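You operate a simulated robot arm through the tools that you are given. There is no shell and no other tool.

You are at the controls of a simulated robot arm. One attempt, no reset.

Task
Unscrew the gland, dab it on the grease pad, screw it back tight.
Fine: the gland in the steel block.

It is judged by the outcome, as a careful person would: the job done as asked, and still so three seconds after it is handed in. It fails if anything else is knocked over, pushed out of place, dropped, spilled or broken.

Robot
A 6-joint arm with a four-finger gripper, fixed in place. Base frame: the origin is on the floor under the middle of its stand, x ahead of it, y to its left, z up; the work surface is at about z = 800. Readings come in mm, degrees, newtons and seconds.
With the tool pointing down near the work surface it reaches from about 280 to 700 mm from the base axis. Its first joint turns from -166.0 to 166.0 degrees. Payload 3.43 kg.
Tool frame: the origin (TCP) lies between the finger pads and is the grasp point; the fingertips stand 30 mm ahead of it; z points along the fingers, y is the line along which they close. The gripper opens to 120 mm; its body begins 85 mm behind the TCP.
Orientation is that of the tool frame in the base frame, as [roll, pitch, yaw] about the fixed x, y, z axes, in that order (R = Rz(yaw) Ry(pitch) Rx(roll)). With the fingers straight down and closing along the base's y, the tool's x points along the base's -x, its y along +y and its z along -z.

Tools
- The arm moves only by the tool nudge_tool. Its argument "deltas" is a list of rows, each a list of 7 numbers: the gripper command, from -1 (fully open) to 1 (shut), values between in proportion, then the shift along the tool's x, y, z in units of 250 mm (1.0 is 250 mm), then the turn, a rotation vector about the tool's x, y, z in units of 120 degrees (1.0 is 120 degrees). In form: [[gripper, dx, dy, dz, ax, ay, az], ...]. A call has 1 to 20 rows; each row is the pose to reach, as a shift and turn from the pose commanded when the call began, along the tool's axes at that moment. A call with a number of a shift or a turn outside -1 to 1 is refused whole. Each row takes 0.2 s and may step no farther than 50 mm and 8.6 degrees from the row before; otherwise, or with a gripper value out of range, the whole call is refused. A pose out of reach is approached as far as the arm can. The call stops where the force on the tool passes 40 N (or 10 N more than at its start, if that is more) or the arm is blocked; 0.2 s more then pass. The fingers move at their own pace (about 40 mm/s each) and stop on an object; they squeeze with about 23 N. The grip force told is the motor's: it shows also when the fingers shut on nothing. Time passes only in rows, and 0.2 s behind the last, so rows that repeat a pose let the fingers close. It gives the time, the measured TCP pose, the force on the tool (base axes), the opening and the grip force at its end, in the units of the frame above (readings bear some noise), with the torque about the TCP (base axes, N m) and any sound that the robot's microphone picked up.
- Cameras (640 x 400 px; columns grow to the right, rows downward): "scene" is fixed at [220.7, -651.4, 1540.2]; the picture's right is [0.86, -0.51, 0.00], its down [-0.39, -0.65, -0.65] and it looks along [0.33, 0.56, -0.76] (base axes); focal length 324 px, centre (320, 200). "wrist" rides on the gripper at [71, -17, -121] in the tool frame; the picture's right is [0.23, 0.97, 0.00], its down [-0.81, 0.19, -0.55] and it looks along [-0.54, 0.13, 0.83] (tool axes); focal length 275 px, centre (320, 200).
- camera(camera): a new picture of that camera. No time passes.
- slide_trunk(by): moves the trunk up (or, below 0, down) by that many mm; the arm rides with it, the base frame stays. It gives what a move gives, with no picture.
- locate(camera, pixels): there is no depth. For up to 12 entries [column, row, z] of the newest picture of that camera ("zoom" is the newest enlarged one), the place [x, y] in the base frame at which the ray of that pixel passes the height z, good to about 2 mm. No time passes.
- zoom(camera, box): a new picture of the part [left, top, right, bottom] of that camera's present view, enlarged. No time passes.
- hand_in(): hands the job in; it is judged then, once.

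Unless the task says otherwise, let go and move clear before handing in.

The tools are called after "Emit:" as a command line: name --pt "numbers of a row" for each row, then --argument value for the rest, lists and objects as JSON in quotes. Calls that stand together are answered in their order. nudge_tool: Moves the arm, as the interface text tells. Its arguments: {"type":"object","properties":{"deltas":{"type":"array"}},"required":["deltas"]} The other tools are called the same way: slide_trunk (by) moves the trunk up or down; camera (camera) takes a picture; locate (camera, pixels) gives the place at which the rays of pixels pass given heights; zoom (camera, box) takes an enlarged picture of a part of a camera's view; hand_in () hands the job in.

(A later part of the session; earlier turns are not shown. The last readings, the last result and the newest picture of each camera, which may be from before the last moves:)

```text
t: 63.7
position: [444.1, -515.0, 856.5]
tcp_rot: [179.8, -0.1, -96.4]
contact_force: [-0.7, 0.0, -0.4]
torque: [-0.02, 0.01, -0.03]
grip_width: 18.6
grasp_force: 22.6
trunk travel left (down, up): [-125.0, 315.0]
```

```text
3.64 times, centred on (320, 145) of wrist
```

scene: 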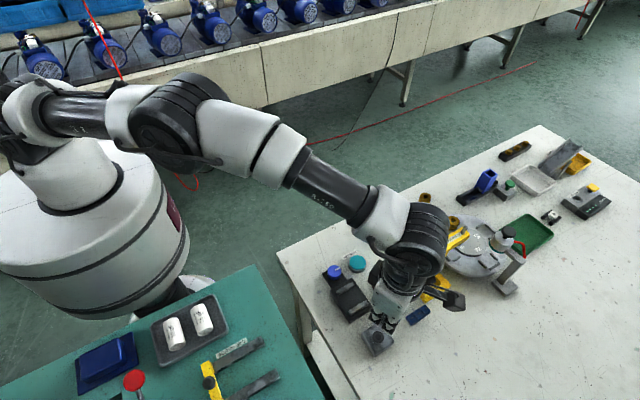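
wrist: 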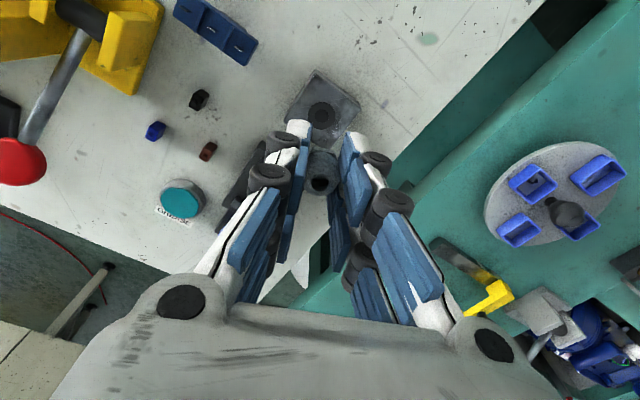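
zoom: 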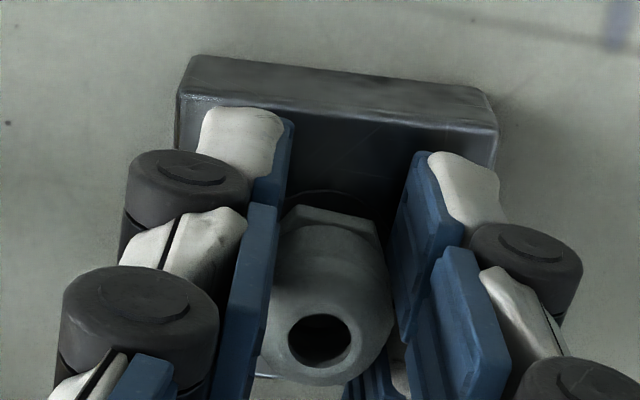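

It turns freely with the gland following in the grip. I'll continue clockwise 108°, feeding down 1.8 mm, while monitoring force so the fingertips stay above the block.

Emit:
nudge_tool --pt "1 0 0 0.0005 0 0 0.06" --pt "1 0 0 0.001 0 0 0.12" --pt "1 0 0 0.0014 0 0 0.18" --pt "1 0 0 0.0019 0 0 0.24" --pt "1 0 0 0.0024 0 0 0.3" --pt "1 0 0 0.0029 0 0 0.36" --pt "1 0 0 0.0034 0 0 0.42" --pt "1 0 0 0.0038 0 0 0.48"

Emit:
nudge_tool --pt "1 0 0 0.0005 0 0 0.06" --pt "1 0 0 0.001 0 0 0.12" --pt "1 0 0 0.0014 0 0 0.18" --pt "1 0 0 0.0019 0 0 0.24" --pt "1 0 0 0.0024 0 0 0.3" --pt "1 0 0 0.0029 0 0 0.36" --pt "1 0 0 0.0034 0 0 0.42"

Emit:
zoom --camera "wrist" --box '[270, 90, 370, 200]'

```text
t: 65.5
position: [445.5, -514.7, 856.3]
tcp_rot: [-179.9, -0.1, -154.0]
contact_force: [1.0, 0.0, 0.2]
torque: [0.02, -0.03, 0.0]
grip_width: 18.1
grasp_force: 23.6
trunk travel left (down, up): [-125.0, 315.0]
```

```text
t: 67.1
position: [445.8, -515.5, 854.9]
tcp_rot: [-180.0, 0.1, 155.5]
contact_force: [-1.8, 0.0, -0.1]
torque: [-0.01, -0.02, 0.01]
grip_width: 18.7
grasp_force: 23.6
trunk travel left (down, up): [-125.0, 315.0]
```

```text
3.64 times, centred on (320, 145) of wrist
```

zoom: 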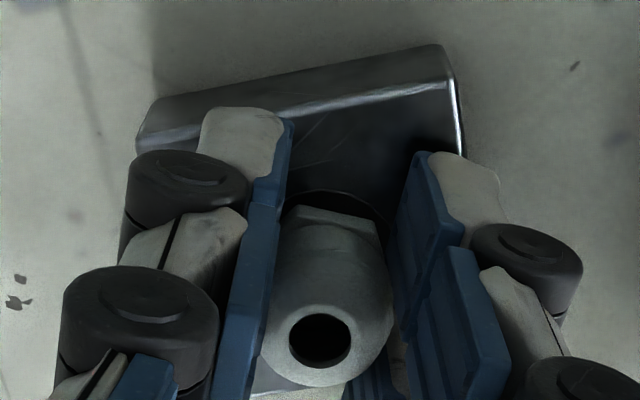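

So far 137° clockwise with almost no reaction, and the gland follows. I'll add 72° more, down to about z 853.6 (tips near 823.6), then release and take a higher grip.

Emit:
nudge_tool --pt "1 0 0 0.0005 0 0 0.06" --pt "1 0 0 0.001 0 0 0.12" --pt "1 0 0 0.0014 0 0 0.18" --pt "1 0 0 0.0019 0 0 0.24" --pt "1 0 0 0.0024 0 0 0.3" --pt "1 0 0 0.0029 0 0 0.36" --pt "1 0 0 0.0034 0 0 0.42" --pt "1 0 0 0.0038 0 0 0.48" --pt "1 0 0 0.0043 0 0 0.54" --pt "1 0 0 0.0048 0 0 0.6"

Emit:
zoom --camera "wrist" --box '[270, 90, 370, 200]'

```text
t: 69.3
position: [445.1, -514.2, 853.7]
tcp_rot: [-180.0, 0.2, 83.5]
contact_force: [0.9, 0.1, -0.2]
torque: [-0.01, 0.04, 0.04]
grip_width: 18.5
grasp_force: 22.9
trunk travel left (down, up): [-125.0, 315.0]
```

```text
3.64 times, centred on (320, 145) of wrist
```

zoom: 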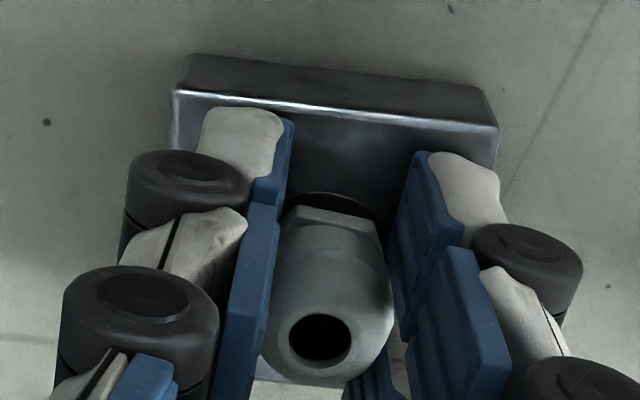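

Everything is smooth: 209° turned and the side force is about 1 N. I'll open and check that the gland stays put before taking a higher grip.

Emit:
nudge_tool --pt "0.3 0 0 0 0 0 0" --pt "0.3 0 0 0 0 0 0" --pt "0.3 0 0 0 0 0 0" --pt "0.3 0 0 -0.014 0 0 0" --pt "0.3 0 0 -0.014 0 0 0"

Emit:
camera --camera "wrist"

Emit:
zoom --camera "wrist" --box '[280, 100, 365, 200]'

```text
t: 70.5
position: [445.5, -515.8, 856.6]
tcp_rot: [-179.9, 0.1, 83.6]
contact_force: [-0.3, 0.3, -0.7]
torque: [-0.01, -0.03, 0.04]
grip_width: 41.8
grasp_force: 0.0
trunk travel left (down, up): [-125.0, 315.0]
```

```text
taken
```

wrist: 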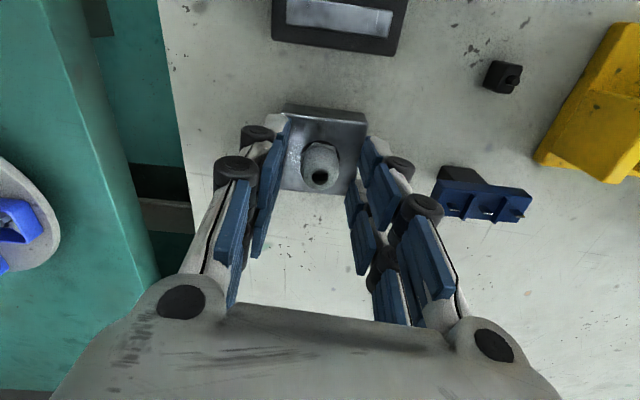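

```text
4.00 times, centred on (322, 150) of wrist
```

zoom: 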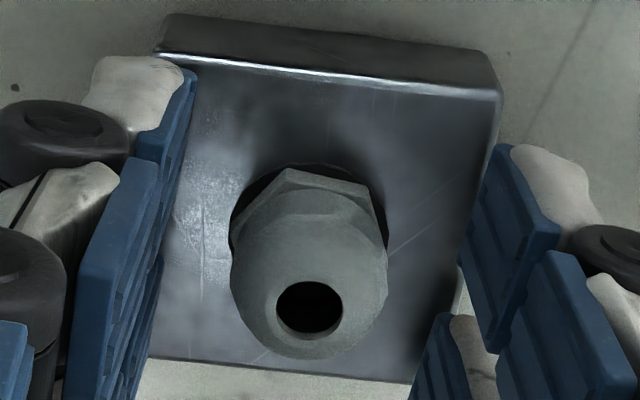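

The gland stayed upright, but its top now looks near z 844.5, about the original seated height and lower than the 847.5 I computed just before release. I'll measure its height more carefully.

Emit:
zoom --camera "wrist" --box '[295, 130, 350, 190]'

Emit:
nudge_tool --pt "0.3 0 0 0 0 0 0"

Emit:
zoom --camera "scene" --box '[340, 290, 420, 365]'

```text
6.67 times, centred on (322, 160) of wrist
```

zoom: 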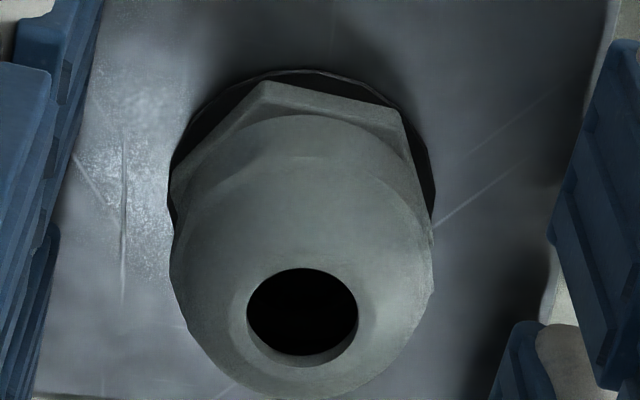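

```text
t: 70.9
position: [445.9, -515.8, 857.3]
tcp_rot: [-179.8, 0.0, 83.5]
contact_force: [1.1, -0.2, 0.3]
torque: [-0.01, -0.01, -0.03]
grip_width: 41.9
grasp_force: 0.0
trunk travel left (down, up): [-125.0, 315.0]
```

```text
5.33 times, centred on (380, 328) of scene
```

zoom: 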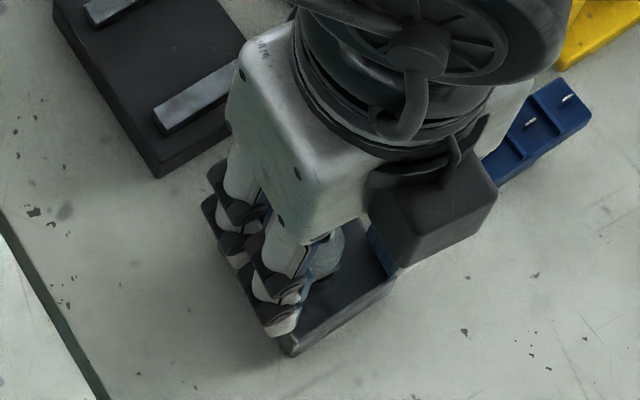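

The top is at about z 844.6, essentially the original seated height (845 ± 1). I need to know whether it is actually threaded, so I'll re-grip here and turn clockwise 14° while watching the torque.

Emit:
nudge_tool --pt "0.6 0 0 0.004 0 0 0" --pt "1 0 0 0.004 0 0 0" --pt "1 0 0 0.004 0 0 0" --pt "1 0 0 0.004 0 0 0"

Emit:
nudge_tool --pt "1 0 0 0 0 0 0.03" --pt "1 0 0 0 0 0 0.06" --pt "1 0 0 0 0 0 0.09" --pt "1 0 0 0 0 0 0.12"

Emit:
zoom --camera "wrist" --box '[280, 100, 365, 200]'

```text
t: 71.9
position: [445.5, -515.1, 856.3]
tcp_rot: [-179.9, 0.1, 83.6]
contact_force: [-0.3, 0.2, 0.0]
torque: [-0.01, 0.03, 0.0]
grip_width: 18.4
grasp_force: 23.2
trunk travel left (down, up): [-125.0, 315.0]
```

```text
t: 72.9
position: [445.2, -515.5, 856.3]
tcp_rot: [180.0, 0.2, 69.2]
contact_force: [0.7, 0.3, 0.5]
torque: [0.01, -0.02, 0.01]
grip_width: 18.7
grasp_force: 23.0
trunk travel left (down, up): [-125.0, 315.0]
```

```text
4.00 times, centred on (322, 150) of wrist
```

zoom: 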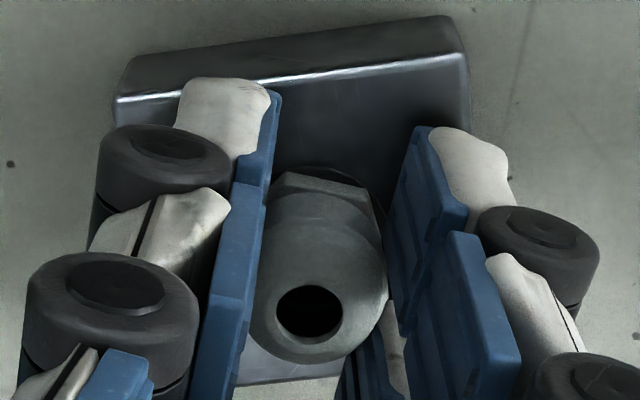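

It turned 14° with no torque, so it isn't tight. I'll try a gentle 2 mm lift to see whether the thread resists.

Emit:
nudge_tool --pt "1 0 0 -0.004 0 0 0" --pt "1 0 0 -0.008 0 0 0"

Emit:
zoom --camera "wrist" --box '[280, 100, 365, 200]'

```text
t: 73.5
position: [444.7, -514.3, 857.8]
tcp_rot: [180.0, 0.1, 69.2]
contact_force: [-0.2, -0.1, -0.7]
torque: [0.0, 0.0, -0.01]
grip_width: 18.6
grasp_force: 22.4
trunk travel left (down, up): [-125.0, 315.0]
```

```text
4.00 times, centred on (322, 150) of wrist
```

zoom: 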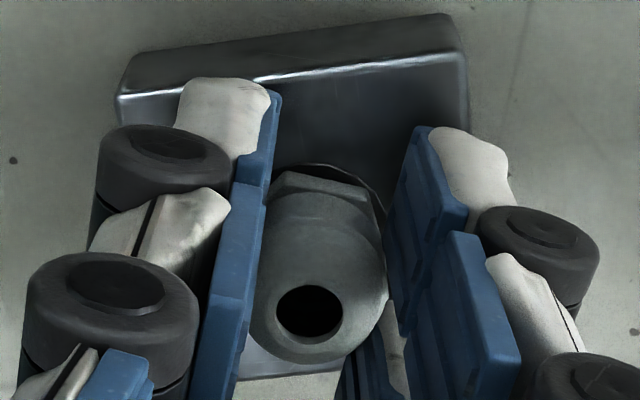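

The gland lifted freely, so the thread is not engaged. The -7.9 N snap earlier was probably the thread catching at the start height and letting go because I wasn't turning. I'll raise it clear, rotate back counter-clockwise, then come down while turning clockwise.

Emit:
nudge_tool --pt "1 0 0 -0.012 0 0 0" --pt "1 0 0 -0.024 0 0 0" --pt "1 0 0 -0.036 0 0 0" --pt "1 0 0 -0.036 0 0 -0.068" --pt "1 0 0 -0.036 0 0 -0.136" --pt "1 0 0 -0.036 0 0 -0.204" --pt "1 0 0 -0.036 0 0 -0.272" --pt "1 0 0 -0.036 0 0 -0.34" --pt "1 0 0 -0.036 0 0 -0.408" --pt "1 0 0 -0.036 0 0 -0.476" --pt "1 0 0 -0.036 0 0 -0.544" --pt "1 0 0 -0.036 0 0 -0.612" --pt "1 0 0 -0.036 0 0 -0.68" --pt "1 0 0 -0.036 0 0 -0.748" --pt "1 0 0 -0.036 0 0 -0.816" --pt "1 0 0 -0.036 0 0 -0.884" --pt "1 0 0 -0.036 0 0 -0.952"

Emit:
nudge_tool --pt "1 0 0 0 0 0 -0.06" --pt "1 0 0 0 0 0 -0.12" --pt "1 0 0 0 0 0 -0.18" --pt "1 0 0 0 0 0 -0.18"

Emit:
camera --camera "wrist"

Emit:
zoom --camera "wrist" --box '[275, 95, 365, 200]'

```text
t: 77.1
position: [445.2, -514.5, 867.3]
tcp_rot: [-179.9, -0.1, -176.3]
contact_force: [-0.1, -0.1, -0.4]
torque: [-0.01, -0.01, 0.0]
grip_width: 18.8
grasp_force: 23.4
trunk travel left (down, up): [-125.0, 315.0]
```

```text
t: 78.1
position: [446.2, -514.7, 867.6]
tcp_rot: [-179.9, -0.1, -154.8]
contact_force: [0.8, -0.6, 0.1]
torque: [-0.02, 0.01, 0.0]
grip_width: 18.8
grasp_force: 22.8
trunk travel left (down, up): [-125.0, 315.0]
```

```text
taken
```

wrist: 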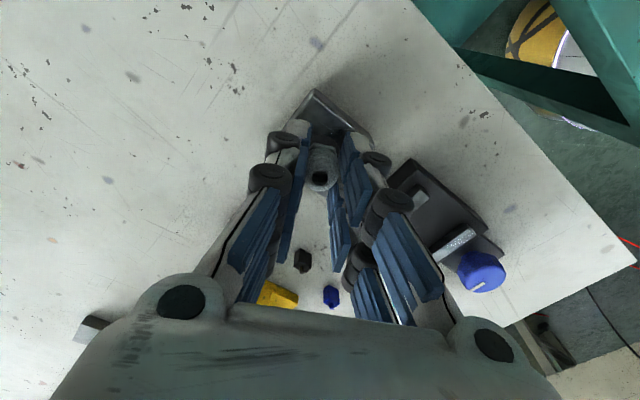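

```text
3.81 times, centred on (320, 148) of wrist
```

zoom: 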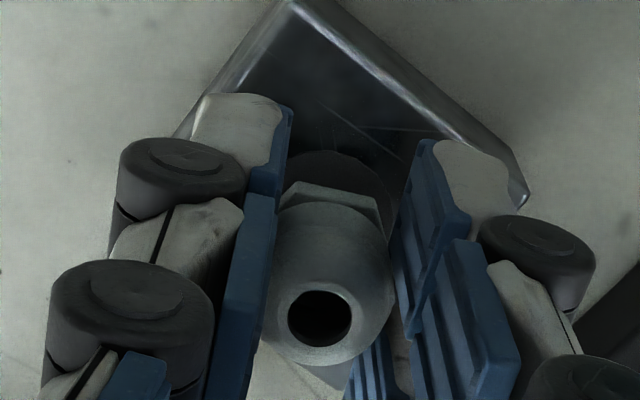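

The gland hangs straight in the grip, now held about 3.5 mm lower, which leaves more finger clearance at the seat. I'll continue counter-clockwise to about yaw -69 while still above the hole.

Emit:
nudge_tool --pt "1 0 0 -0.004 0 0 -0.06" --pt "1 0 0 -0.004 0 0 -0.12" --pt "1 0 0 -0.004 0 0 -0.18" --pt "1 0 0 -0.004 0 0 -0.24" --pt "1 0 0 -0.004 0 0 -0.3" --pt "1 0 0 -0.004 0 0 -0.36" --pt "1 0 0 -0.004 0 0 -0.42" --pt "1 0 0 -0.004 0 0 -0.48" --pt "1 0 0 -0.004 0 0 -0.54" --pt "1 0 0 -0.004 0 0 -0.6" --pt "1 0 0 -0.004 0 0 -0.66" --pt "1 0 0 -0.004 0 0 -0.72" --pt "1 0 0 -0.004 0 0 -0.72" --pt "1 0 0 -0.004 0 0 -0.72"

Emit:
camera --camera "wrist"

Emit:
zoom --camera "wrist" --box '[275, 95, 365, 200]'

```text
t: 81.1
position: [445.6, -514.9, 867.1]
tcp_rot: [179.9, -0.2, -68.4]
contact_force: [-0.1, 0.3, -0.9]
torque: [0.05, 0.02, 0.0]
grip_width: 18.5
grasp_force: 23.2
trunk travel left (down, up): [-125.0, 315.0]
```

```text
taken
```

wrist: 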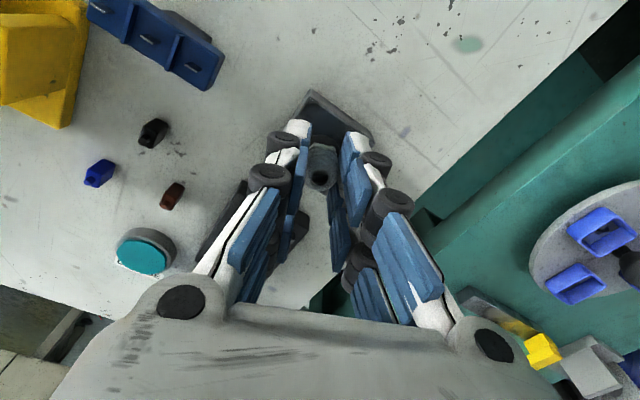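

```text
3.81 times, centred on (320, 148) of wrist
```

zoom: 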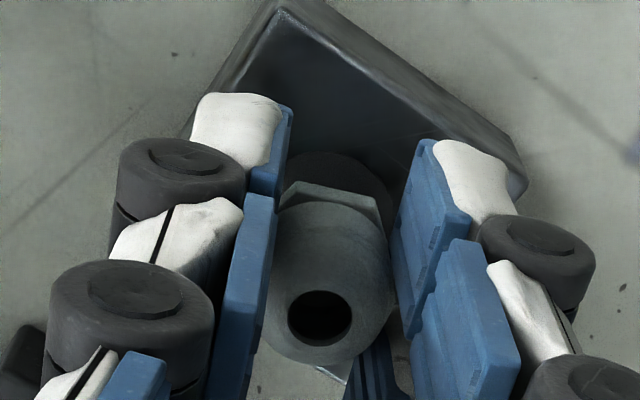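

Ready at yaw -68 with the stub about 3 mm above the hole. I'll come down while turning clockwise in one continuous move (100° and 9 mm) so the thread can catch and draw in.

Emit:
nudge_tool --pt "1 0 0 0.004 0 0 0.06" --pt "1 0 0 0.008 0 0 0.12" --pt "1 0 0 0.012 0 0 0.18" --pt "1 0 0 0.016 0 0 0.24" --pt "1 0 0 0.018 0 0 0.3" --pt "1 0 0 0.02 0 0 0.36" --pt "1 0 0 0.022 0 0 0.42" --pt "1 0 0 0.024 0 0 0.48" --pt "1 0 0 0.026 0 0 0.54" --pt "1 0 0 0.028 0 0 0.6" --pt "1 0 0 0.03 0 0 0.66" --pt "1 0 0 0.032 0 0 0.72" --pt "1 0 0 0.034 0 0 0.78" --pt "1 0 0 0.035 0 0 0.84"

Emit:
zoom --camera "wrist" --box '[275, 95, 365, 200]'

```text
t: 84.1
position: [445.1, -515.3, 859.5]
tcp_rot: [-179.9, -0.1, -169.5]
contact_force: [0.3, -0.1, -0.2]
torque: [-0.01, 0.01, -0.02]
grip_width: 18.5
grasp_force: 23.0
trunk travel left (down, up): [-125.0, 315.0]
```

```text
3.81 times, centred on (320, 148) of wrist
```

zoom: 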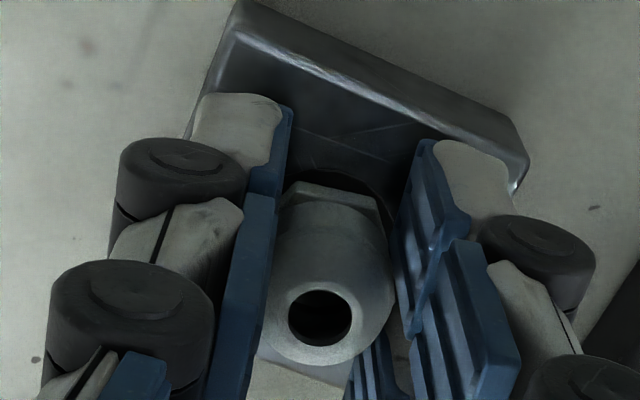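

Forces are near zero at z 859.5, so I'll do a short lift test of 1.2 mm to see whether the thread now holds the gland.

Emit:
nudge_tool --pt "1 0 0 -0.003 0 0 0" --pt "1 0 0 -0.005 0 0 0"

Emit:
zoom --camera "wrist" --box '[275, 95, 365, 200]'

```text
t: 84.7
position: [444.1, -515.4, 860.3]
tcp_rot: [-179.9, -0.1, -169.4]
contact_force: [-0.2, 0.3, -0.5]
torque: [0.01, -0.01, 0.0]
grip_width: 18.6
grasp_force: 22.9
trunk travel left (down, up): [-125.0, 315.0]
```

```text
3.81 times, centred on (320, 148) of wrist
```

zoom: 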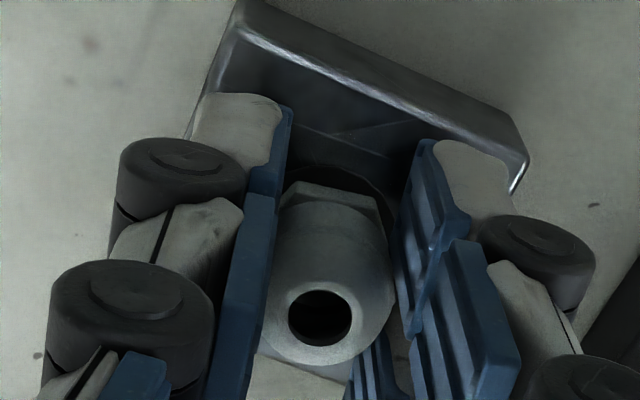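

Not held: the gland lifts freely again (-0.5 N is just its weight). I was feeding down at thread pitch, which keeps any angular mismatch constant. I'll go back counter-clockwise and then sweep clockwise at a constant start height so the thread start can line up.

Emit:
nudge_tool --pt "1 0 0 0 0 0 -0.07" --pt "1 0 0 0 0 0 -0.14" --pt "1 0 0 0 0 0 -0.21" --pt "1 0 0 0 0 0 -0.28" --pt "1 0 0 0 0 0 -0.35" --pt "1 0 0 0 0 0 -0.42" --pt "1 0 0 0 0 0 -0.49" --pt "1 0 0 0 0 0 -0.56" --pt "1 0 0 0 0 0 -0.63" --pt "1 0 0 0 0 0 -0.7" --pt "1 0 0 0 0 0 -0.77" --pt "1 0 0 0 0 0 -0.84" --pt "1 0 0 0.002 0 0 -0.84" --pt "1 0 0 0.002 0 0 -0.84"

Emit:
nudge_tool --pt "1 0 0 0 0 0 0.06" --pt "1 0 0 0 0 0 0.12" --pt "1 0 0 0 0 0 0.18" --pt "1 0 0 0 0 0 0.24" --pt "1 0 0 0 0 0 0.3" --pt "1 0 0 0 0 0 0.36" --pt "1 0 0 0 0 0 0.42" --pt "1 0 0 0 0 0 0.48"

Emit:
nudge_tool --pt "1 0 0 0 0 0 0.06" --pt "1 0 0 0 0 0 0.12" --pt "1 0 0 0 0 0 0.18" --pt "1 0 0 0 0 0 0.24" --pt "1 0 0 0 0 0 0.3" --pt "1 0 0 0 0 0 0.36" --pt "1 0 0 0 0 0 0.42" --pt "1 0 0 0 0 0 0.48"

```text
t: 87.7
position: [444.4, -515.2, 860.4]
tcp_rot: [180.0, -0.1, -68.5]
contact_force: [-1.1, 1.0, -0.3]
torque: [-0.01, 0.02, 0.01]
grip_width: 18.8
grasp_force: 23.0
trunk travel left (down, up): [-125.0, 315.0]
```

```text
t: 89.5
position: [444.3, -515.7, 861.0]
tcp_rot: [-180.0, 0.0, -126.3]
contact_force: [0.5, 0.3, -0.2]
torque: [0.04, -0.01, -0.03]
grip_width: 18.6
grasp_force: 23.1
trunk travel left (down, up): [-125.0, 315.0]
```

```text
t: 91.3
position: [445.4, -515.3, 860.1]
tcp_rot: [-179.9, -0.1, 176.0]
contact_force: [-1.2, 0.1, -0.6]
torque: [0.02, 0.02, -0.02]
grip_width: 18.8
grasp_force: 23.1
trunk travel left (down, up): [-125.0, 315.0]
```

No catch in that sweep (the force stayed near zero). Next I'll do what a person would: lower the gland until it seats with a few newtons of downward pressure, then turn clockwise under pressure.

Emit:
nudge_tool --pt "1 0 0 0.004 0 0 0" --pt "1 0 0 0.008 0 0 0" --pt "1 0 0 0.012 0 0 0" --pt "1 0 0 0.016 0 0 0" --pt "1 0 0 0.018 0 0 0" --pt "1 0 0 0.02 0 0 0"

Emit:
nudge_tool --pt "1 0 0 0.002 0 0 0" --pt "1 0 0 0.004 0 0 0"

```text
t: 92.7
position: [446.1, -515.6, 855.2]
tcp_rot: [-179.8, 0.1, 176.3]
contact_force: [-1.6, 0.7, 7.9]
torque: [0.1, 0.03, -0.01]
grip_width: 18.6
grasp_force: 23.0
trunk travel left (down, up): [-125.0, 315.0]
```

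```text
t: 93.3
position: [444.5, -515.3, 856.9]
tcp_rot: [-179.7, 0.1, 176.3]
contact_force: [-1.4, 0.5, 12.7]
torque: [0.04, -0.03, 0.01]
grip_width: 18.6
grasp_force: 22.6
trunk travel left (down, up): [-125.0, 315.0]
```

The gland is now pressed down with about 12 N. I'll turn clockwise 58° under this pressure and read the torque.

Emit:
nudge_tool --pt "1 0 0 0 0 0 0.06" --pt "1 0 0 0 0 0 0.12" --pt "1 0 0 0 0 0 0.18" --pt "1 0 0 0 0 0 0.24" --pt "1 0 0 0 0 0 0.3" --pt "1 0 0 0 0 0 0.36" --pt "1 0 0 0 0 0 0.42" --pt "1 0 0 0 0 0 0.48"

Emit:
camera --camera "wrist"

Emit:
zoom --camera "wrist" --box '[275, 95, 365, 200]'

```text
t: 95.1
position: [445.8, -514.7, 855.8]
tcp_rot: [-179.9, 0.2, 118.5]
contact_force: [-0.4, 0.1, 17.9]
torque: [-0.02, 0.03, 0.02]
grip_width: 18.6
grasp_force: 23.1
trunk travel left (down, up): [-125.0, 315.0]
```

```text
taken
```

wrist: 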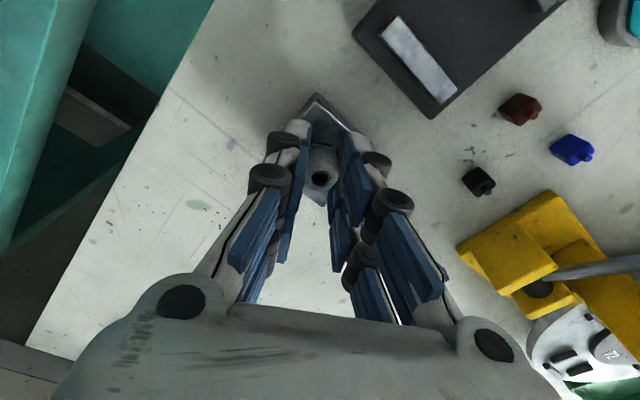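

```text
3.81 times, centred on (320, 148) of wrist
```

zoom: 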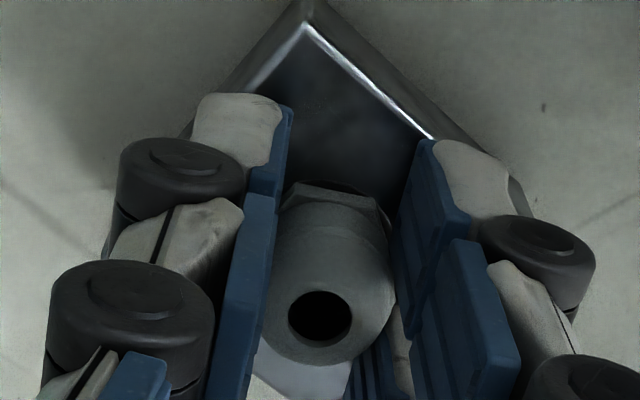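

Under about 18 N of pressure the torque is only 0.02 N m, so still no engagement at this depth. I'll map the axial force while lifting in small steps to find where the thread actually resists.

Emit:
nudge_tool --pt "1 0 0 -0.004 0 0 0" --pt "1 0 0 -0.008 0 0 0" --pt "1 0 0 -0.008 0 0 0"

Emit:
nudge_tool --pt "1 0 0 -0.004 0 0 0" --pt "1 0 0 -0.008 0 0 0"

Emit:
nudge_tool --pt "1 0 0 -0.004 0 0 0"

Emit:
nudge_tool --pt "1 0 0 -0.004 0 0 0"

Emit:
zoom --camera "wrist" --box '[275, 95, 365, 200]'

```text
t: 95.9
position: [444.8, -514.7, 855.4]
tcp_rot: [-179.9, 0.0, 118.6]
contact_force: [2.5, -1.3, 8.6]
torque: [-0.07, -0.09, 0.0]
grip_width: 18.7
grasp_force: 23.1
trunk travel left (down, up): [-125.0, 315.0]
```

```text
t: 96.5
position: [445.1, -513.6, 857.2]
tcp_rot: [-179.8, -0.1, 118.7]
contact_force: [-0.1, -0.2, 0.8]
torque: [-0.03, 0.02, -0.01]
grip_width: 18.6
grasp_force: 23.3
trunk travel left (down, up): [-125.0, 315.0]
```

```text
t: 96.9
position: [445.2, -514.4, 860.2]
tcp_rot: [-179.9, 0.0, 118.6]
contact_force: [-0.1, -0.3, -0.1]
torque: [-0.01, -0.01, 0.01]
grip_width: 18.9
grasp_force: 23.3
trunk travel left (down, up): [-125.0, 315.0]
```

```text
t: 97.3
position: [445.7, -516.4, 859.9]
tcp_rot: [-179.9, 0.1, 118.6]
contact_force: [-1.0, 0.0, -0.5]
torque: [0.0, -0.02, 0.01]
grip_width: 18.6
grasp_force: 22.3
trunk travel left (down, up): [-125.0, 315.0]
```

```text
3.81 times, centred on (320, 148) of wrist
```

zoom: 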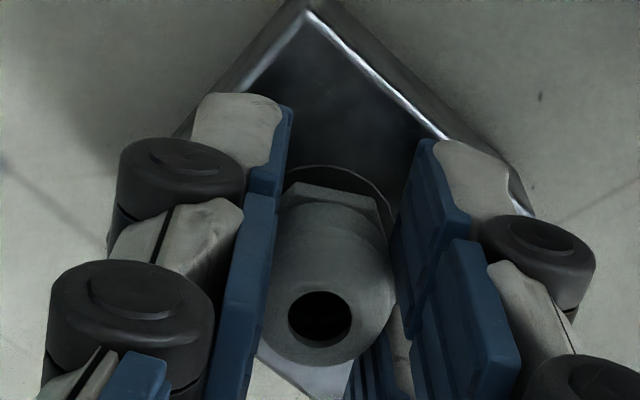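

Resistance appears only when pressing at the bottom, and nothing holds it on the way up. The earlier snap came right after a clean approach from well above, so I'll lift the gland fully clear, reset the rotation and then make one continuous move: down to the start height and straight into clockwise turning.

Emit:
nudge_tool --pt "1 0 0 -0.02 0 0 0" --pt "1 0 0 -0.04 0 0 0" --pt "1 0 0 -0.08 0 0 0" --pt "1 0 0 -0.12 0 0 -0.07" --pt "1 0 0 -0.16 0 0 -0.14" --pt "1 0 0 -0.16 0 0 -0.21" --pt "1 0 0 -0.16 0 0 -0.28" --pt "1 0 0 -0.16 0 0 -0.35" --pt "1 0 0 -0.16 0 0 -0.42" --pt "1 0 0 -0.16 0 0 -0.49" --pt "1 0 0 -0.16 0 0 -0.56" --pt "1 0 0 -0.16 0 0 -0.63" --pt "1 0 0 -0.16 0 0 -0.7" --pt "1 0 0 -0.16 0 0 -0.77" --pt "1 0 0 -0.16 0 0 -0.84" --pt "1 0 0 -0.16 0 0 -0.91" --pt "1 0 0 -0.16 0 0 -0.98"

Emit:
nudge_tool --pt "1 0 0 0 0 0 -0.07" --pt "1 0 0 0 0 0 -0.14" --pt "1 0 0 0 0 0 -0.21" --pt "1 0 0 0 0 0 -0.28" --pt "1 0 0 0 0 0 -0.35" --pt "1 0 0 0 0 0 -0.42" --pt "1 0 0 0 0 0 -0.465" --pt "1 0 0 0 0 0 -0.465" --pt "1 0 0 0 0 0 -0.465"

Emit:
camera --camera "wrist"

Emit:
zoom --camera "wrist" --box '[275, 75, 365, 200]'

Emit:
zoom --camera "wrist" --box '[300, 100, 345, 140]'

```text
t: 100.9
position: [445.7, -513.4, 900.1]
tcp_rot: [-180.0, -0.1, -123.6]
contact_force: [-0.2, -1.6, 0.0]
torque: [0.01, -0.01, -0.02]
grip_width: 18.6
grasp_force: 22.6
trunk travel left (down, up): [-125.0, 315.0]
```

```text
t: 102.9
position: [444.9, -513.9, 899.6]
tcp_rot: [179.8, 0.0, -67.8]
contact_force: [0.6, -0.5, 0.2]
torque: [-0.04, 0.01, 0.01]
grip_width: 18.2
grasp_force: 22.8
trunk travel left (down, up): [-125.0, 315.0]
```

```text
taken
```

wrist: 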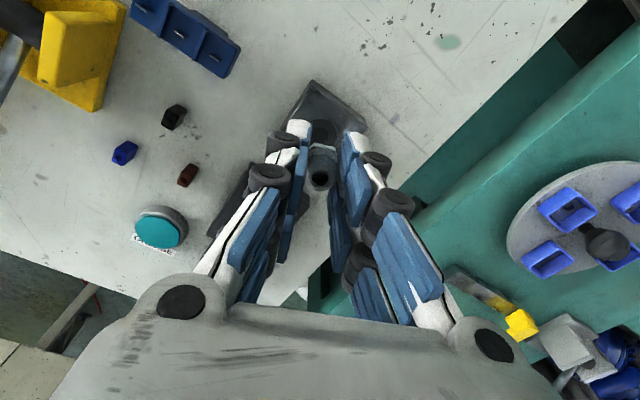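

```text
3.20 times, centred on (320, 138) of wrist
```

zoom: 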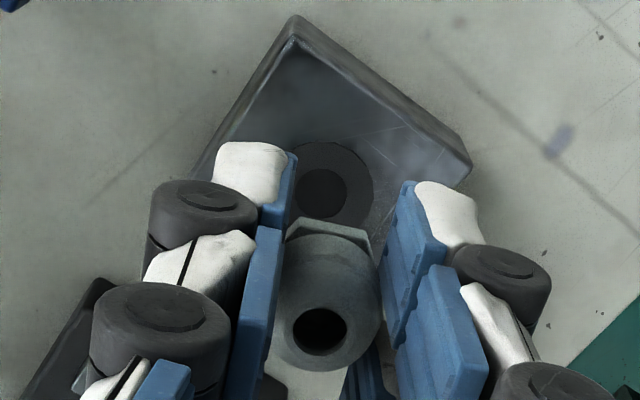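

```text
10.00 times, centred on (322, 120) of wrist
```

zoom: 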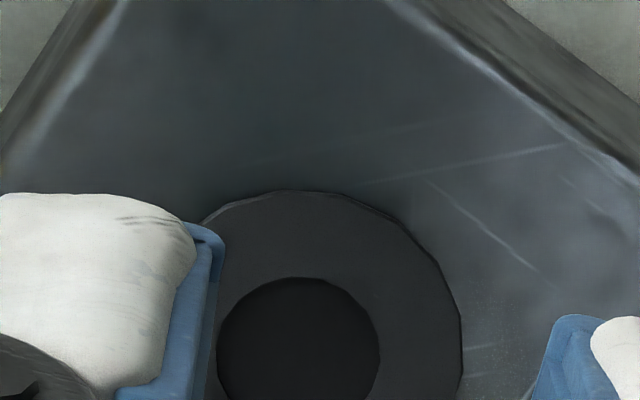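

The ring and hole are clearly visible below, with the hole at about (320.3,135.8) in the wrist view. I'll average several location queries for a better fix on the hole's axis.

Emit:
locate --camera "wrist" --pixels '[[320.3, 135.8, 822], [320.3, 135.8, 822], [320.3, 135.8, 822], [320.3, 135.8, 822], [320.3, 135.8, 822], [320.3, 135.8, 822], [320.3, 135.8, 822], [320.3, 135.8, 822], [320.3, 135.8, 822], [320.3, 135.8, 822], [320.3, 135.8, 822], [320.3, 135.8, 822]]'

Emit:
nudge_tool --pt "1 0 0 0 0 0 0"

Emit:
nudge_tool --pt "1 0 0 0 0 0 0"

Emit:
nudge_tool --pt "1 0 0 0 0 0 0"

```text
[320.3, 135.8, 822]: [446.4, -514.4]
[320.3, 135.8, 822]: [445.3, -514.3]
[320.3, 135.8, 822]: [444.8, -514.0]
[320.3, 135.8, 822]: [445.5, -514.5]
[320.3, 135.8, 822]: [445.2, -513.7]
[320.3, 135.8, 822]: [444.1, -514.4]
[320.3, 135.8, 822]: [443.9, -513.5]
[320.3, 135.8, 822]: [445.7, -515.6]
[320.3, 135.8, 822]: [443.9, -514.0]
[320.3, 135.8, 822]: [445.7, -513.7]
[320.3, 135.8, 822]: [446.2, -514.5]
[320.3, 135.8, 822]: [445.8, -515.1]
```

```text
t: 103.3
position: [445.5, -514.9, 899.5]
tcp_rot: [180.0, -0.1, -67.9]
contact_force: [-0.8, 0.2, -0.2]
torque: [-0.01, -0.01, -0.01]
grip_width: 18.8
grasp_force: 22.9
trunk travel left (down, up): [-125.0, 315.0]
```

```text
t: 103.7
position: [445.1, -514.9, 899.8]
tcp_rot: [180.0, 0.0, -67.9]
contact_force: [0.2, -0.3, 0.0]
torque: [0.01, -0.01, -0.03]
grip_width: 18.6
grasp_force: 23.0
trunk travel left (down, up): [-125.0, 315.0]
```

```text
t: 104.1
position: [445.4, -515.3, 899.8]
tcp_rot: [179.9, -0.2, -67.9]
contact_force: [0.0, 1.5, 0.4]
torque: [0.01, 0.0, 0.02]
grip_width: 18.6
grasp_force: 23.3
trunk travel left (down, up): [-125.0, 315.0]
```

The hole axis averages (445.2,-514.5) and the TCP averages (445.2,-514.75), so they are aligned. I'll now do the continuous move: descend, and start turning clockwise just before the start height without pausing.

Emit:
nudge_tool --pt "1 0 0 0.028 0 0 0" --pt "1 0 0 0.056 0 0 0" --pt "1 0 0 0.084 0 0 0" --pt "1 0 0 0.112 0 0 0" --pt "1 0 0 0.132 0 0 0" --pt "1 0 0 0.138 0 0 0" --pt "1 0 0 0.142 0 0 0" --pt "1 0 0 0.146 0 0 0.05" --pt "1 0 0 0.15 0 0 0.1" --pt "1 0 0 0.154 0 0 0.15" --pt "1 0 0 0.1568 0 0 0.2" --pt "1 0 0 0.1584 0 0 0.26" --pt "1 0 0 0.1596 0 0 0.32" --pt "1 0 0 0.16 0 0 0.38" --pt "1 0 0 0.1606 0 0 0.44" --pt "1 0 0 0.161 0 0 0.5" --pt "1 0 0 0.1616 0 0 0.56" --pt "1 0 0 0.162 0 0 0.62"

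Emit:
zoom --camera "wrist" --box '[275, 95, 365, 200]'

```text
t: 107.9
position: [445.1, -516.2, 860.4]
tcp_rot: [-179.9, -0.1, -142.4]
contact_force: [-1.9, 1.6, 0.2]
torque: [0.11, 0.05, 0.01]
grip_width: 18.7
grasp_force: 23.4
trunk travel left (down, up): [-125.0, 315.0]
```

```text
3.81 times, centred on (320, 148) of wrist
```

zoom: 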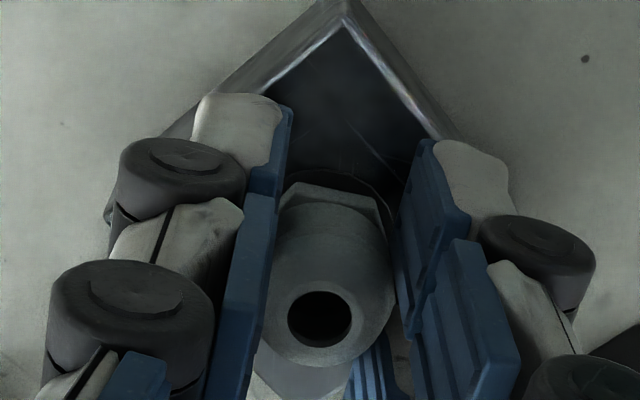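

There is a small side force and torque now (0.11 N m), so something is touching. I'll do a very small lift test of 0.8 mm.

Emit:
nudge_tool --pt "1 0 0 -0.0032 0 0 0" --pt "1 0 0 -0.0032 0 0 0"

```text
t: 108.5
position: [444.7, -515.1, 860.4]
tcp_rot: [179.9, -0.1, -142.5]
contact_force: [-2.3, 1.2, -0.8]
torque: [0.06, 0.02, 0.0]
grip_width: 18.6
grasp_force: 23.0
trunk travel left (down, up): [-125.0, 315.0]
```

Still free (-0.8 N is just the weight). I'll map this carefully: lift clear by 15 mm, set the exact yaw at which it came free (-147.6), and descend without turning in small steps, reading the force at each step.

Emit:
nudge_tool --pt "1 0 0 -0.02 0 0 0" --pt "1 0 0 -0.04 0 0 0.021" --pt "1 0 0 -0.06 0 0 0.042" --pt "1 0 0 -0.06 0 0 0.042" --pt "1 0 0 -0.06 0 0 0.042"

Emit:
nudge_tool --pt "1 0 0 0.015 0 0 0" --pt "1 0 0 0.03 0 0 0" --pt "1 0 0 0.034 0 0 0" --pt "1 0 0 0.038 0 0 0"

Emit:
nudge_tool --pt "1 0 0 0.004 0 0 0"

Emit:
nudge_tool --pt "1 0 0 0.004 0 0 0"

Emit:
nudge_tool --pt "1 0 0 0.004 0 0 0"

Emit:
nudge_tool --pt "1 0 0 0.004 0 0 0"

Emit:
nudge_tool --pt "1 0 0 0.004 0 0 0"

```text
t: 109.7
position: [446.0, -514.3, 874.0]
tcp_rot: [179.9, -0.2, -147.4]
contact_force: [-2.7, 3.4, -20.2]
torque: [0.13, 0.14, 0.04]
grip_width: 19.0
grasp_force: 23.3
trunk travel left (down, up): [-125.0, 315.0]
```

```text
t: 110.7
position: [445.1, -514.6, 870.6]
tcp_rot: [-179.5, -0.1, -147.4]
contact_force: [-7.6, 7.1, 13.3]
torque: [0.27, 0.32, -0.01]
grip_width: 18.7
grasp_force: 22.5
trunk travel left (down, up): [-125.0, 315.0]
```

```text
t: 111.1
position: [445.3, -515.0, 869.3]
tcp_rot: [-179.5, 0.0, -147.3]
contact_force: [-4.9, 3.8, 20.9]
torque: [0.14, 0.18, -0.02]
grip_width: 18.8
grasp_force: 22.8
trunk travel left (down, up): [-125.0, 315.0]
```

```text
t: 111.5
position: [446.1, -514.8, 867.2]
tcp_rot: [-179.6, -0.1, -147.4]
contact_force: [-3.0, 2.7, 23.2]
torque: [0.05, 0.1, -0.04]
grip_width: 18.8
grasp_force: 24.1
trunk travel left (down, up): [-125.0, 315.0]
```

```text
t: 111.9
position: [445.0, -513.9, 865.6]
tcp_rot: [-179.7, 0.0, -147.4]
contact_force: [-1.5, -0.3, 23.2]
torque: [0.02, 0.02, 0.0]
grip_width: 18.8
grasp_force: 23.0
trunk travel left (down, up): [-125.0, 315.0]
```

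```text
t: 112.3
position: [444.6, -514.3, 864.4]
tcp_rot: [-179.7, -0.2, -147.4]
contact_force: [0.5, 0.0, 23.7]
torque: [-0.02, 0.02, 0.0]
grip_width: 18.6
grasp_force: 22.5
trunk travel left (down, up): [-125.0, 315.0]
```

```text
t: 112.7
position: [445.7, -514.6, 863.6]
tcp_rot: [-179.8, -0.1, -147.4]
contact_force: [-1.0, -1.3, 23.9]
torque: [-0.04, 0.04, 0.02]
grip_width: 18.6
grasp_force: 22.8
trunk travel left (down, up): [-125.0, 315.0]
```

Important: the lift met -20 N, so the thread was engaged this time (my 0.8 mm test was too small), and the pads slid on the gland. Then they slid back down with +24 N. I'll stop and look at where the gland is now.

Emit:
camera --camera "wrist"

Emit:
zoom --camera "wrist" --box '[275, 95, 365, 200]'

Emit:
nudge_tool --pt "1 0 0 -0.006 0 0 0" --pt "1 0 0 -0.012 0 0 0" --pt "1 0 0 -0.012 0 0 0"

```text
taken
```

wrist: 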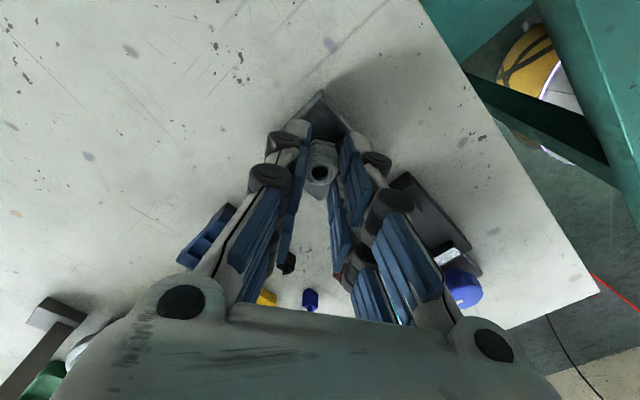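

```text
3.81 times, centred on (320, 148) of wrist
```

zoom: 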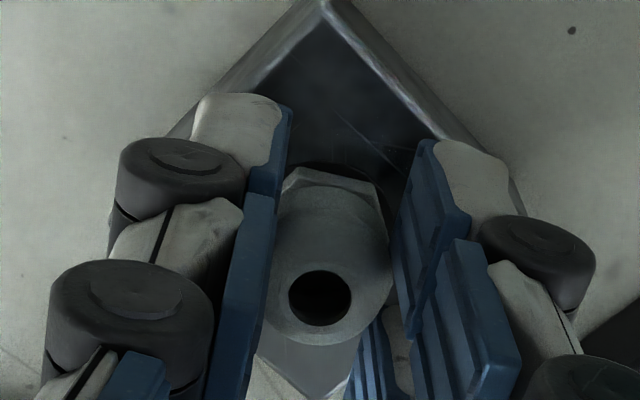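

```text
t: 113.5
position: [444.1, -515.5, 864.0]
tcp_rot: [-179.9, -0.2, -147.5]
contact_force: [-0.2, -5.0, 14.4]
torque: [-0.22, -0.02, 0.0]
grip_width: 18.7
grasp_force: 23.0
trunk travel left (down, up): [-125.0, 315.0]
```

The gland's top is now at about z 847 while the gripper has slid up to z 864, so the fingers hold mostly the dome. I'll ease off the axial load, open, and measure where the gland sits.

Emit:
nudge_tool --pt "1 0 0 -0.006 0 0 0" --pt "1 0 0 -0.012 0 0 0" --pt "1 0 0 -0.012 0 0 0"

Emit:
nudge_tool --pt "0.3 0 0 0 0 0 0" --pt "0.3 0 0 0 0 0 0" --pt "0.3 0 0 0 0 0 0" --pt "0.3 0 0 0 0 0 0" --pt "0.3 0 0 0 0 0 0"

Emit:
camera --camera "wrist"

Emit:
zoom --camera "wrist" --box '[280, 100, 365, 200]'

Emit:
nudge_tool --pt "0.3 0 0 0 0 0 0"

```text
t: 114.3
position: [445.0, -514.8, 866.5]
tcp_rot: [180.0, -0.1, -147.3]
contact_force: [3.1, -6.7, -0.5]
torque: [-0.24, -0.11, 0.06]
grip_width: 18.7
grasp_force: 22.8
trunk travel left (down, up): [-125.0, 315.0]
```

```text
t: 115.5
position: [446.2, -514.8, 866.8]
tcp_rot: [-179.9, -0.1, -147.5]
contact_force: [-0.2, 0.0, 0.2]
torque: [0.03, -0.02, -0.04]
grip_width: 41.5
grasp_force: 0.0
trunk travel left (down, up): [-125.0, 315.0]
```

```text
taken
```

wrist: 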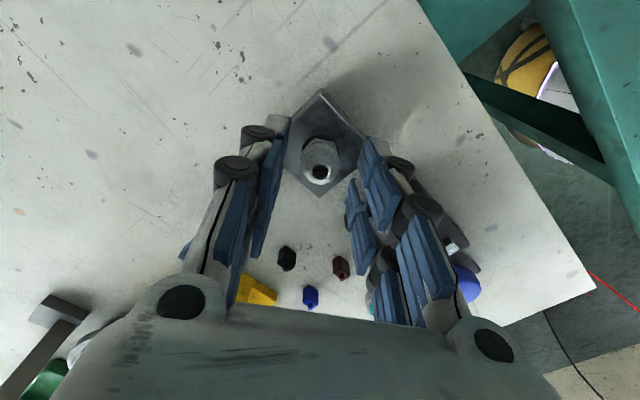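

```text
4.00 times, centred on (322, 150) of wrist
```

zoom: 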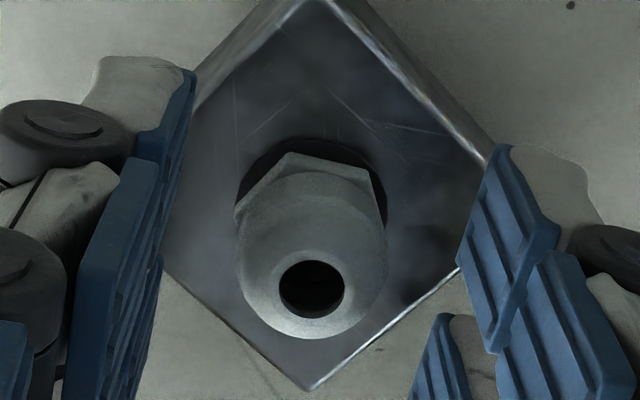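

```text
t: 115.9
position: [445.1, -514.4, 867.1]
tcp_rot: [-179.9, -0.2, -147.5]
contact_force: [-0.9, 0.8, 0.1]
torque: [0.0, -0.05, -0.01]
grip_width: 41.7
grasp_force: 0.1
trunk travel left (down, up): [-125.0, 315.0]
```

The gland now stays up by itself at about z 849 with the fingers open, so it is genuinely threaded. I'll lower to z 858.5 to grip the hex properly (nested alignment is unchanged), then turn clockwise following the pitch.

Emit:
nudge_tool --pt "0.3 0 0 0.012 0 0 0" --pt "0.3 0 0 0.024 0 0 0" --pt "0.3 0 0 0.0336 0 0 0" --pt "0.3 0 0 0.0336 0 0 0" --pt "0.6 0 0 0.0336 0 0 0" --pt "1 0 0 0.0336 0 0 0" --pt "1 0 0 0.0336 0 0 0" --pt "1 0 0 0.0336 0 0 0"

Emit:
zoom --camera "wrist" --box '[280, 100, 365, 200]'

Emit:
nudge_tool --pt "1 0 0 0.0005 0 0 0.06" --pt "1 0 0 0.001 0 0 0.12" --pt "1 0 0 0.0014 0 0 0.18" --pt "1 0 0 0.0019 0 0 0.24" --pt "1 0 0 0.0024 0 0 0.3"

Emit:
zoom --camera "wrist" --box '[280, 100, 365, 200]'

```text
t: 117.7
position: [446.0, -513.7, 857.9]
tcp_rot: [-179.9, -0.1, -147.4]
contact_force: [-0.4, 1.5, -0.3]
torque: [0.03, 0.0, -0.02]
grip_width: 18.6
grasp_force: 22.9
trunk travel left (down, up): [-125.0, 315.0]
```

```text
4.00 times, centred on (322, 150) of wrist
```

zoom: 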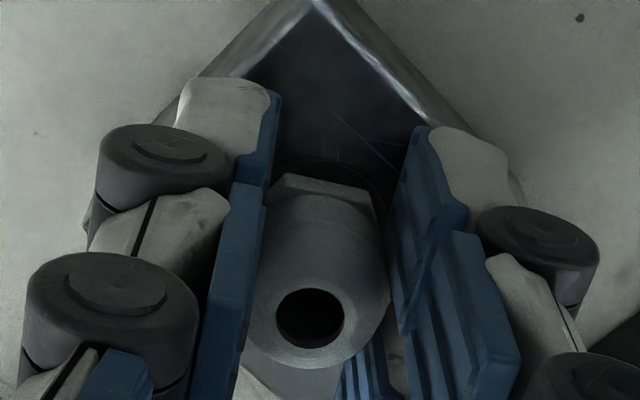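

```text
t: 118.9
position: [445.9, -514.7, 858.2]
tcp_rot: [-180.0, -0.2, 176.5]
contact_force: [0.2, 0.8, 1.2]
torque: [0.02, -0.01, -0.01]
grip_width: 18.5
grasp_force: 23.2
trunk travel left (down, up): [-125.0, 315.0]
```

```text
4.00 times, centred on (322, 150) of wrist
```

zoom: 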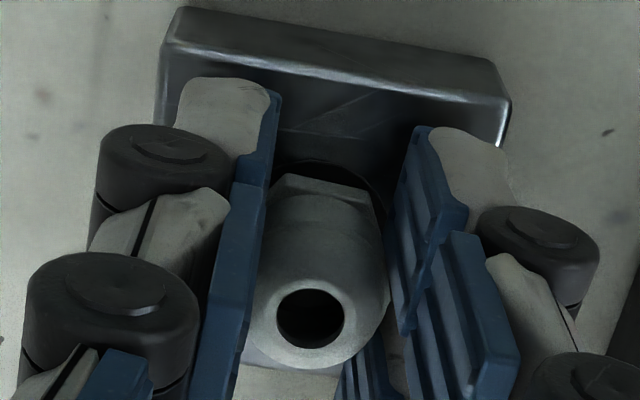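

It follows with low forces. I'll continue clockwise 115° with slightly less feed.

Emit:
nudge_tool --pt "1 0 0 0.0003 0 0 0.06" --pt "1 0 0 0.0006 0 0 0.12" --pt "1 0 0 0.001 0 0 0.18" --pt "1 0 0 0.0013 0 0 0.24" --pt "1 0 0 0.0016 0 0 0.3" --pt "1 0 0 0.002 0 0 0.36" --pt "1 0 0 0.0024 0 0 0.42" --pt "1 0 0 0.0028 0 0 0.48"

Emit:
nudge_tool --pt "1 0 0 0.0004 0 0 0.06" --pt "1 0 0 0.0008 0 0 0.12" --pt "1 0 0 0.0012 0 0 0.18" --pt "1 0 0 0.0016 0 0 0.24" --pt "1 0 0 0.002 0 0 0.3" --pt "1 0 0 0.0024 0 0 0.36" --pt "1 0 0 0.0028 0 0 0.42" --pt "1 0 0 0.0032 0 0 0.48"

Emit:
zoom --camera "wrist" --box '[280, 100, 365, 200]'

```text
t: 120.7
position: [445.5, -513.6, 856.7]
tcp_rot: [-179.9, 0.2, 118.9]
contact_force: [-1.0, -1.0, 0.5]
torque: [0.03, 0.03, 0.01]
grip_width: 18.6
grasp_force: 22.8
trunk travel left (down, up): [-125.0, 315.0]
```

```text
t: 122.5
position: [444.5, -514.8, 855.3]
tcp_rot: [180.0, 0.1, 61.3]
contact_force: [-0.5, 0.6, 2.7]
torque: [0.05, 0.05, -0.03]
grip_width: 18.7
grasp_force: 23.0
trunk travel left (down, up): [-125.0, 315.0]
```

```text
4.00 times, centred on (322, 150) of wrist
```

zoom: 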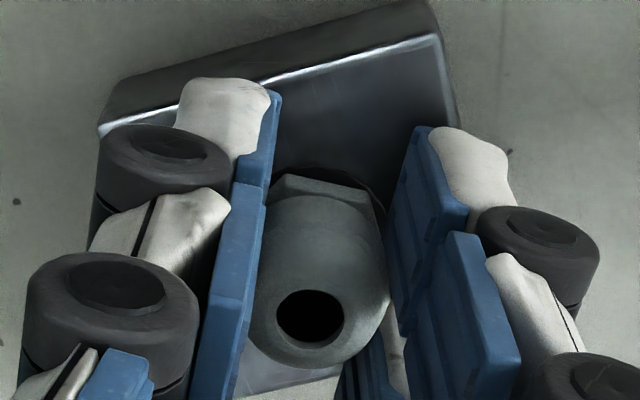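

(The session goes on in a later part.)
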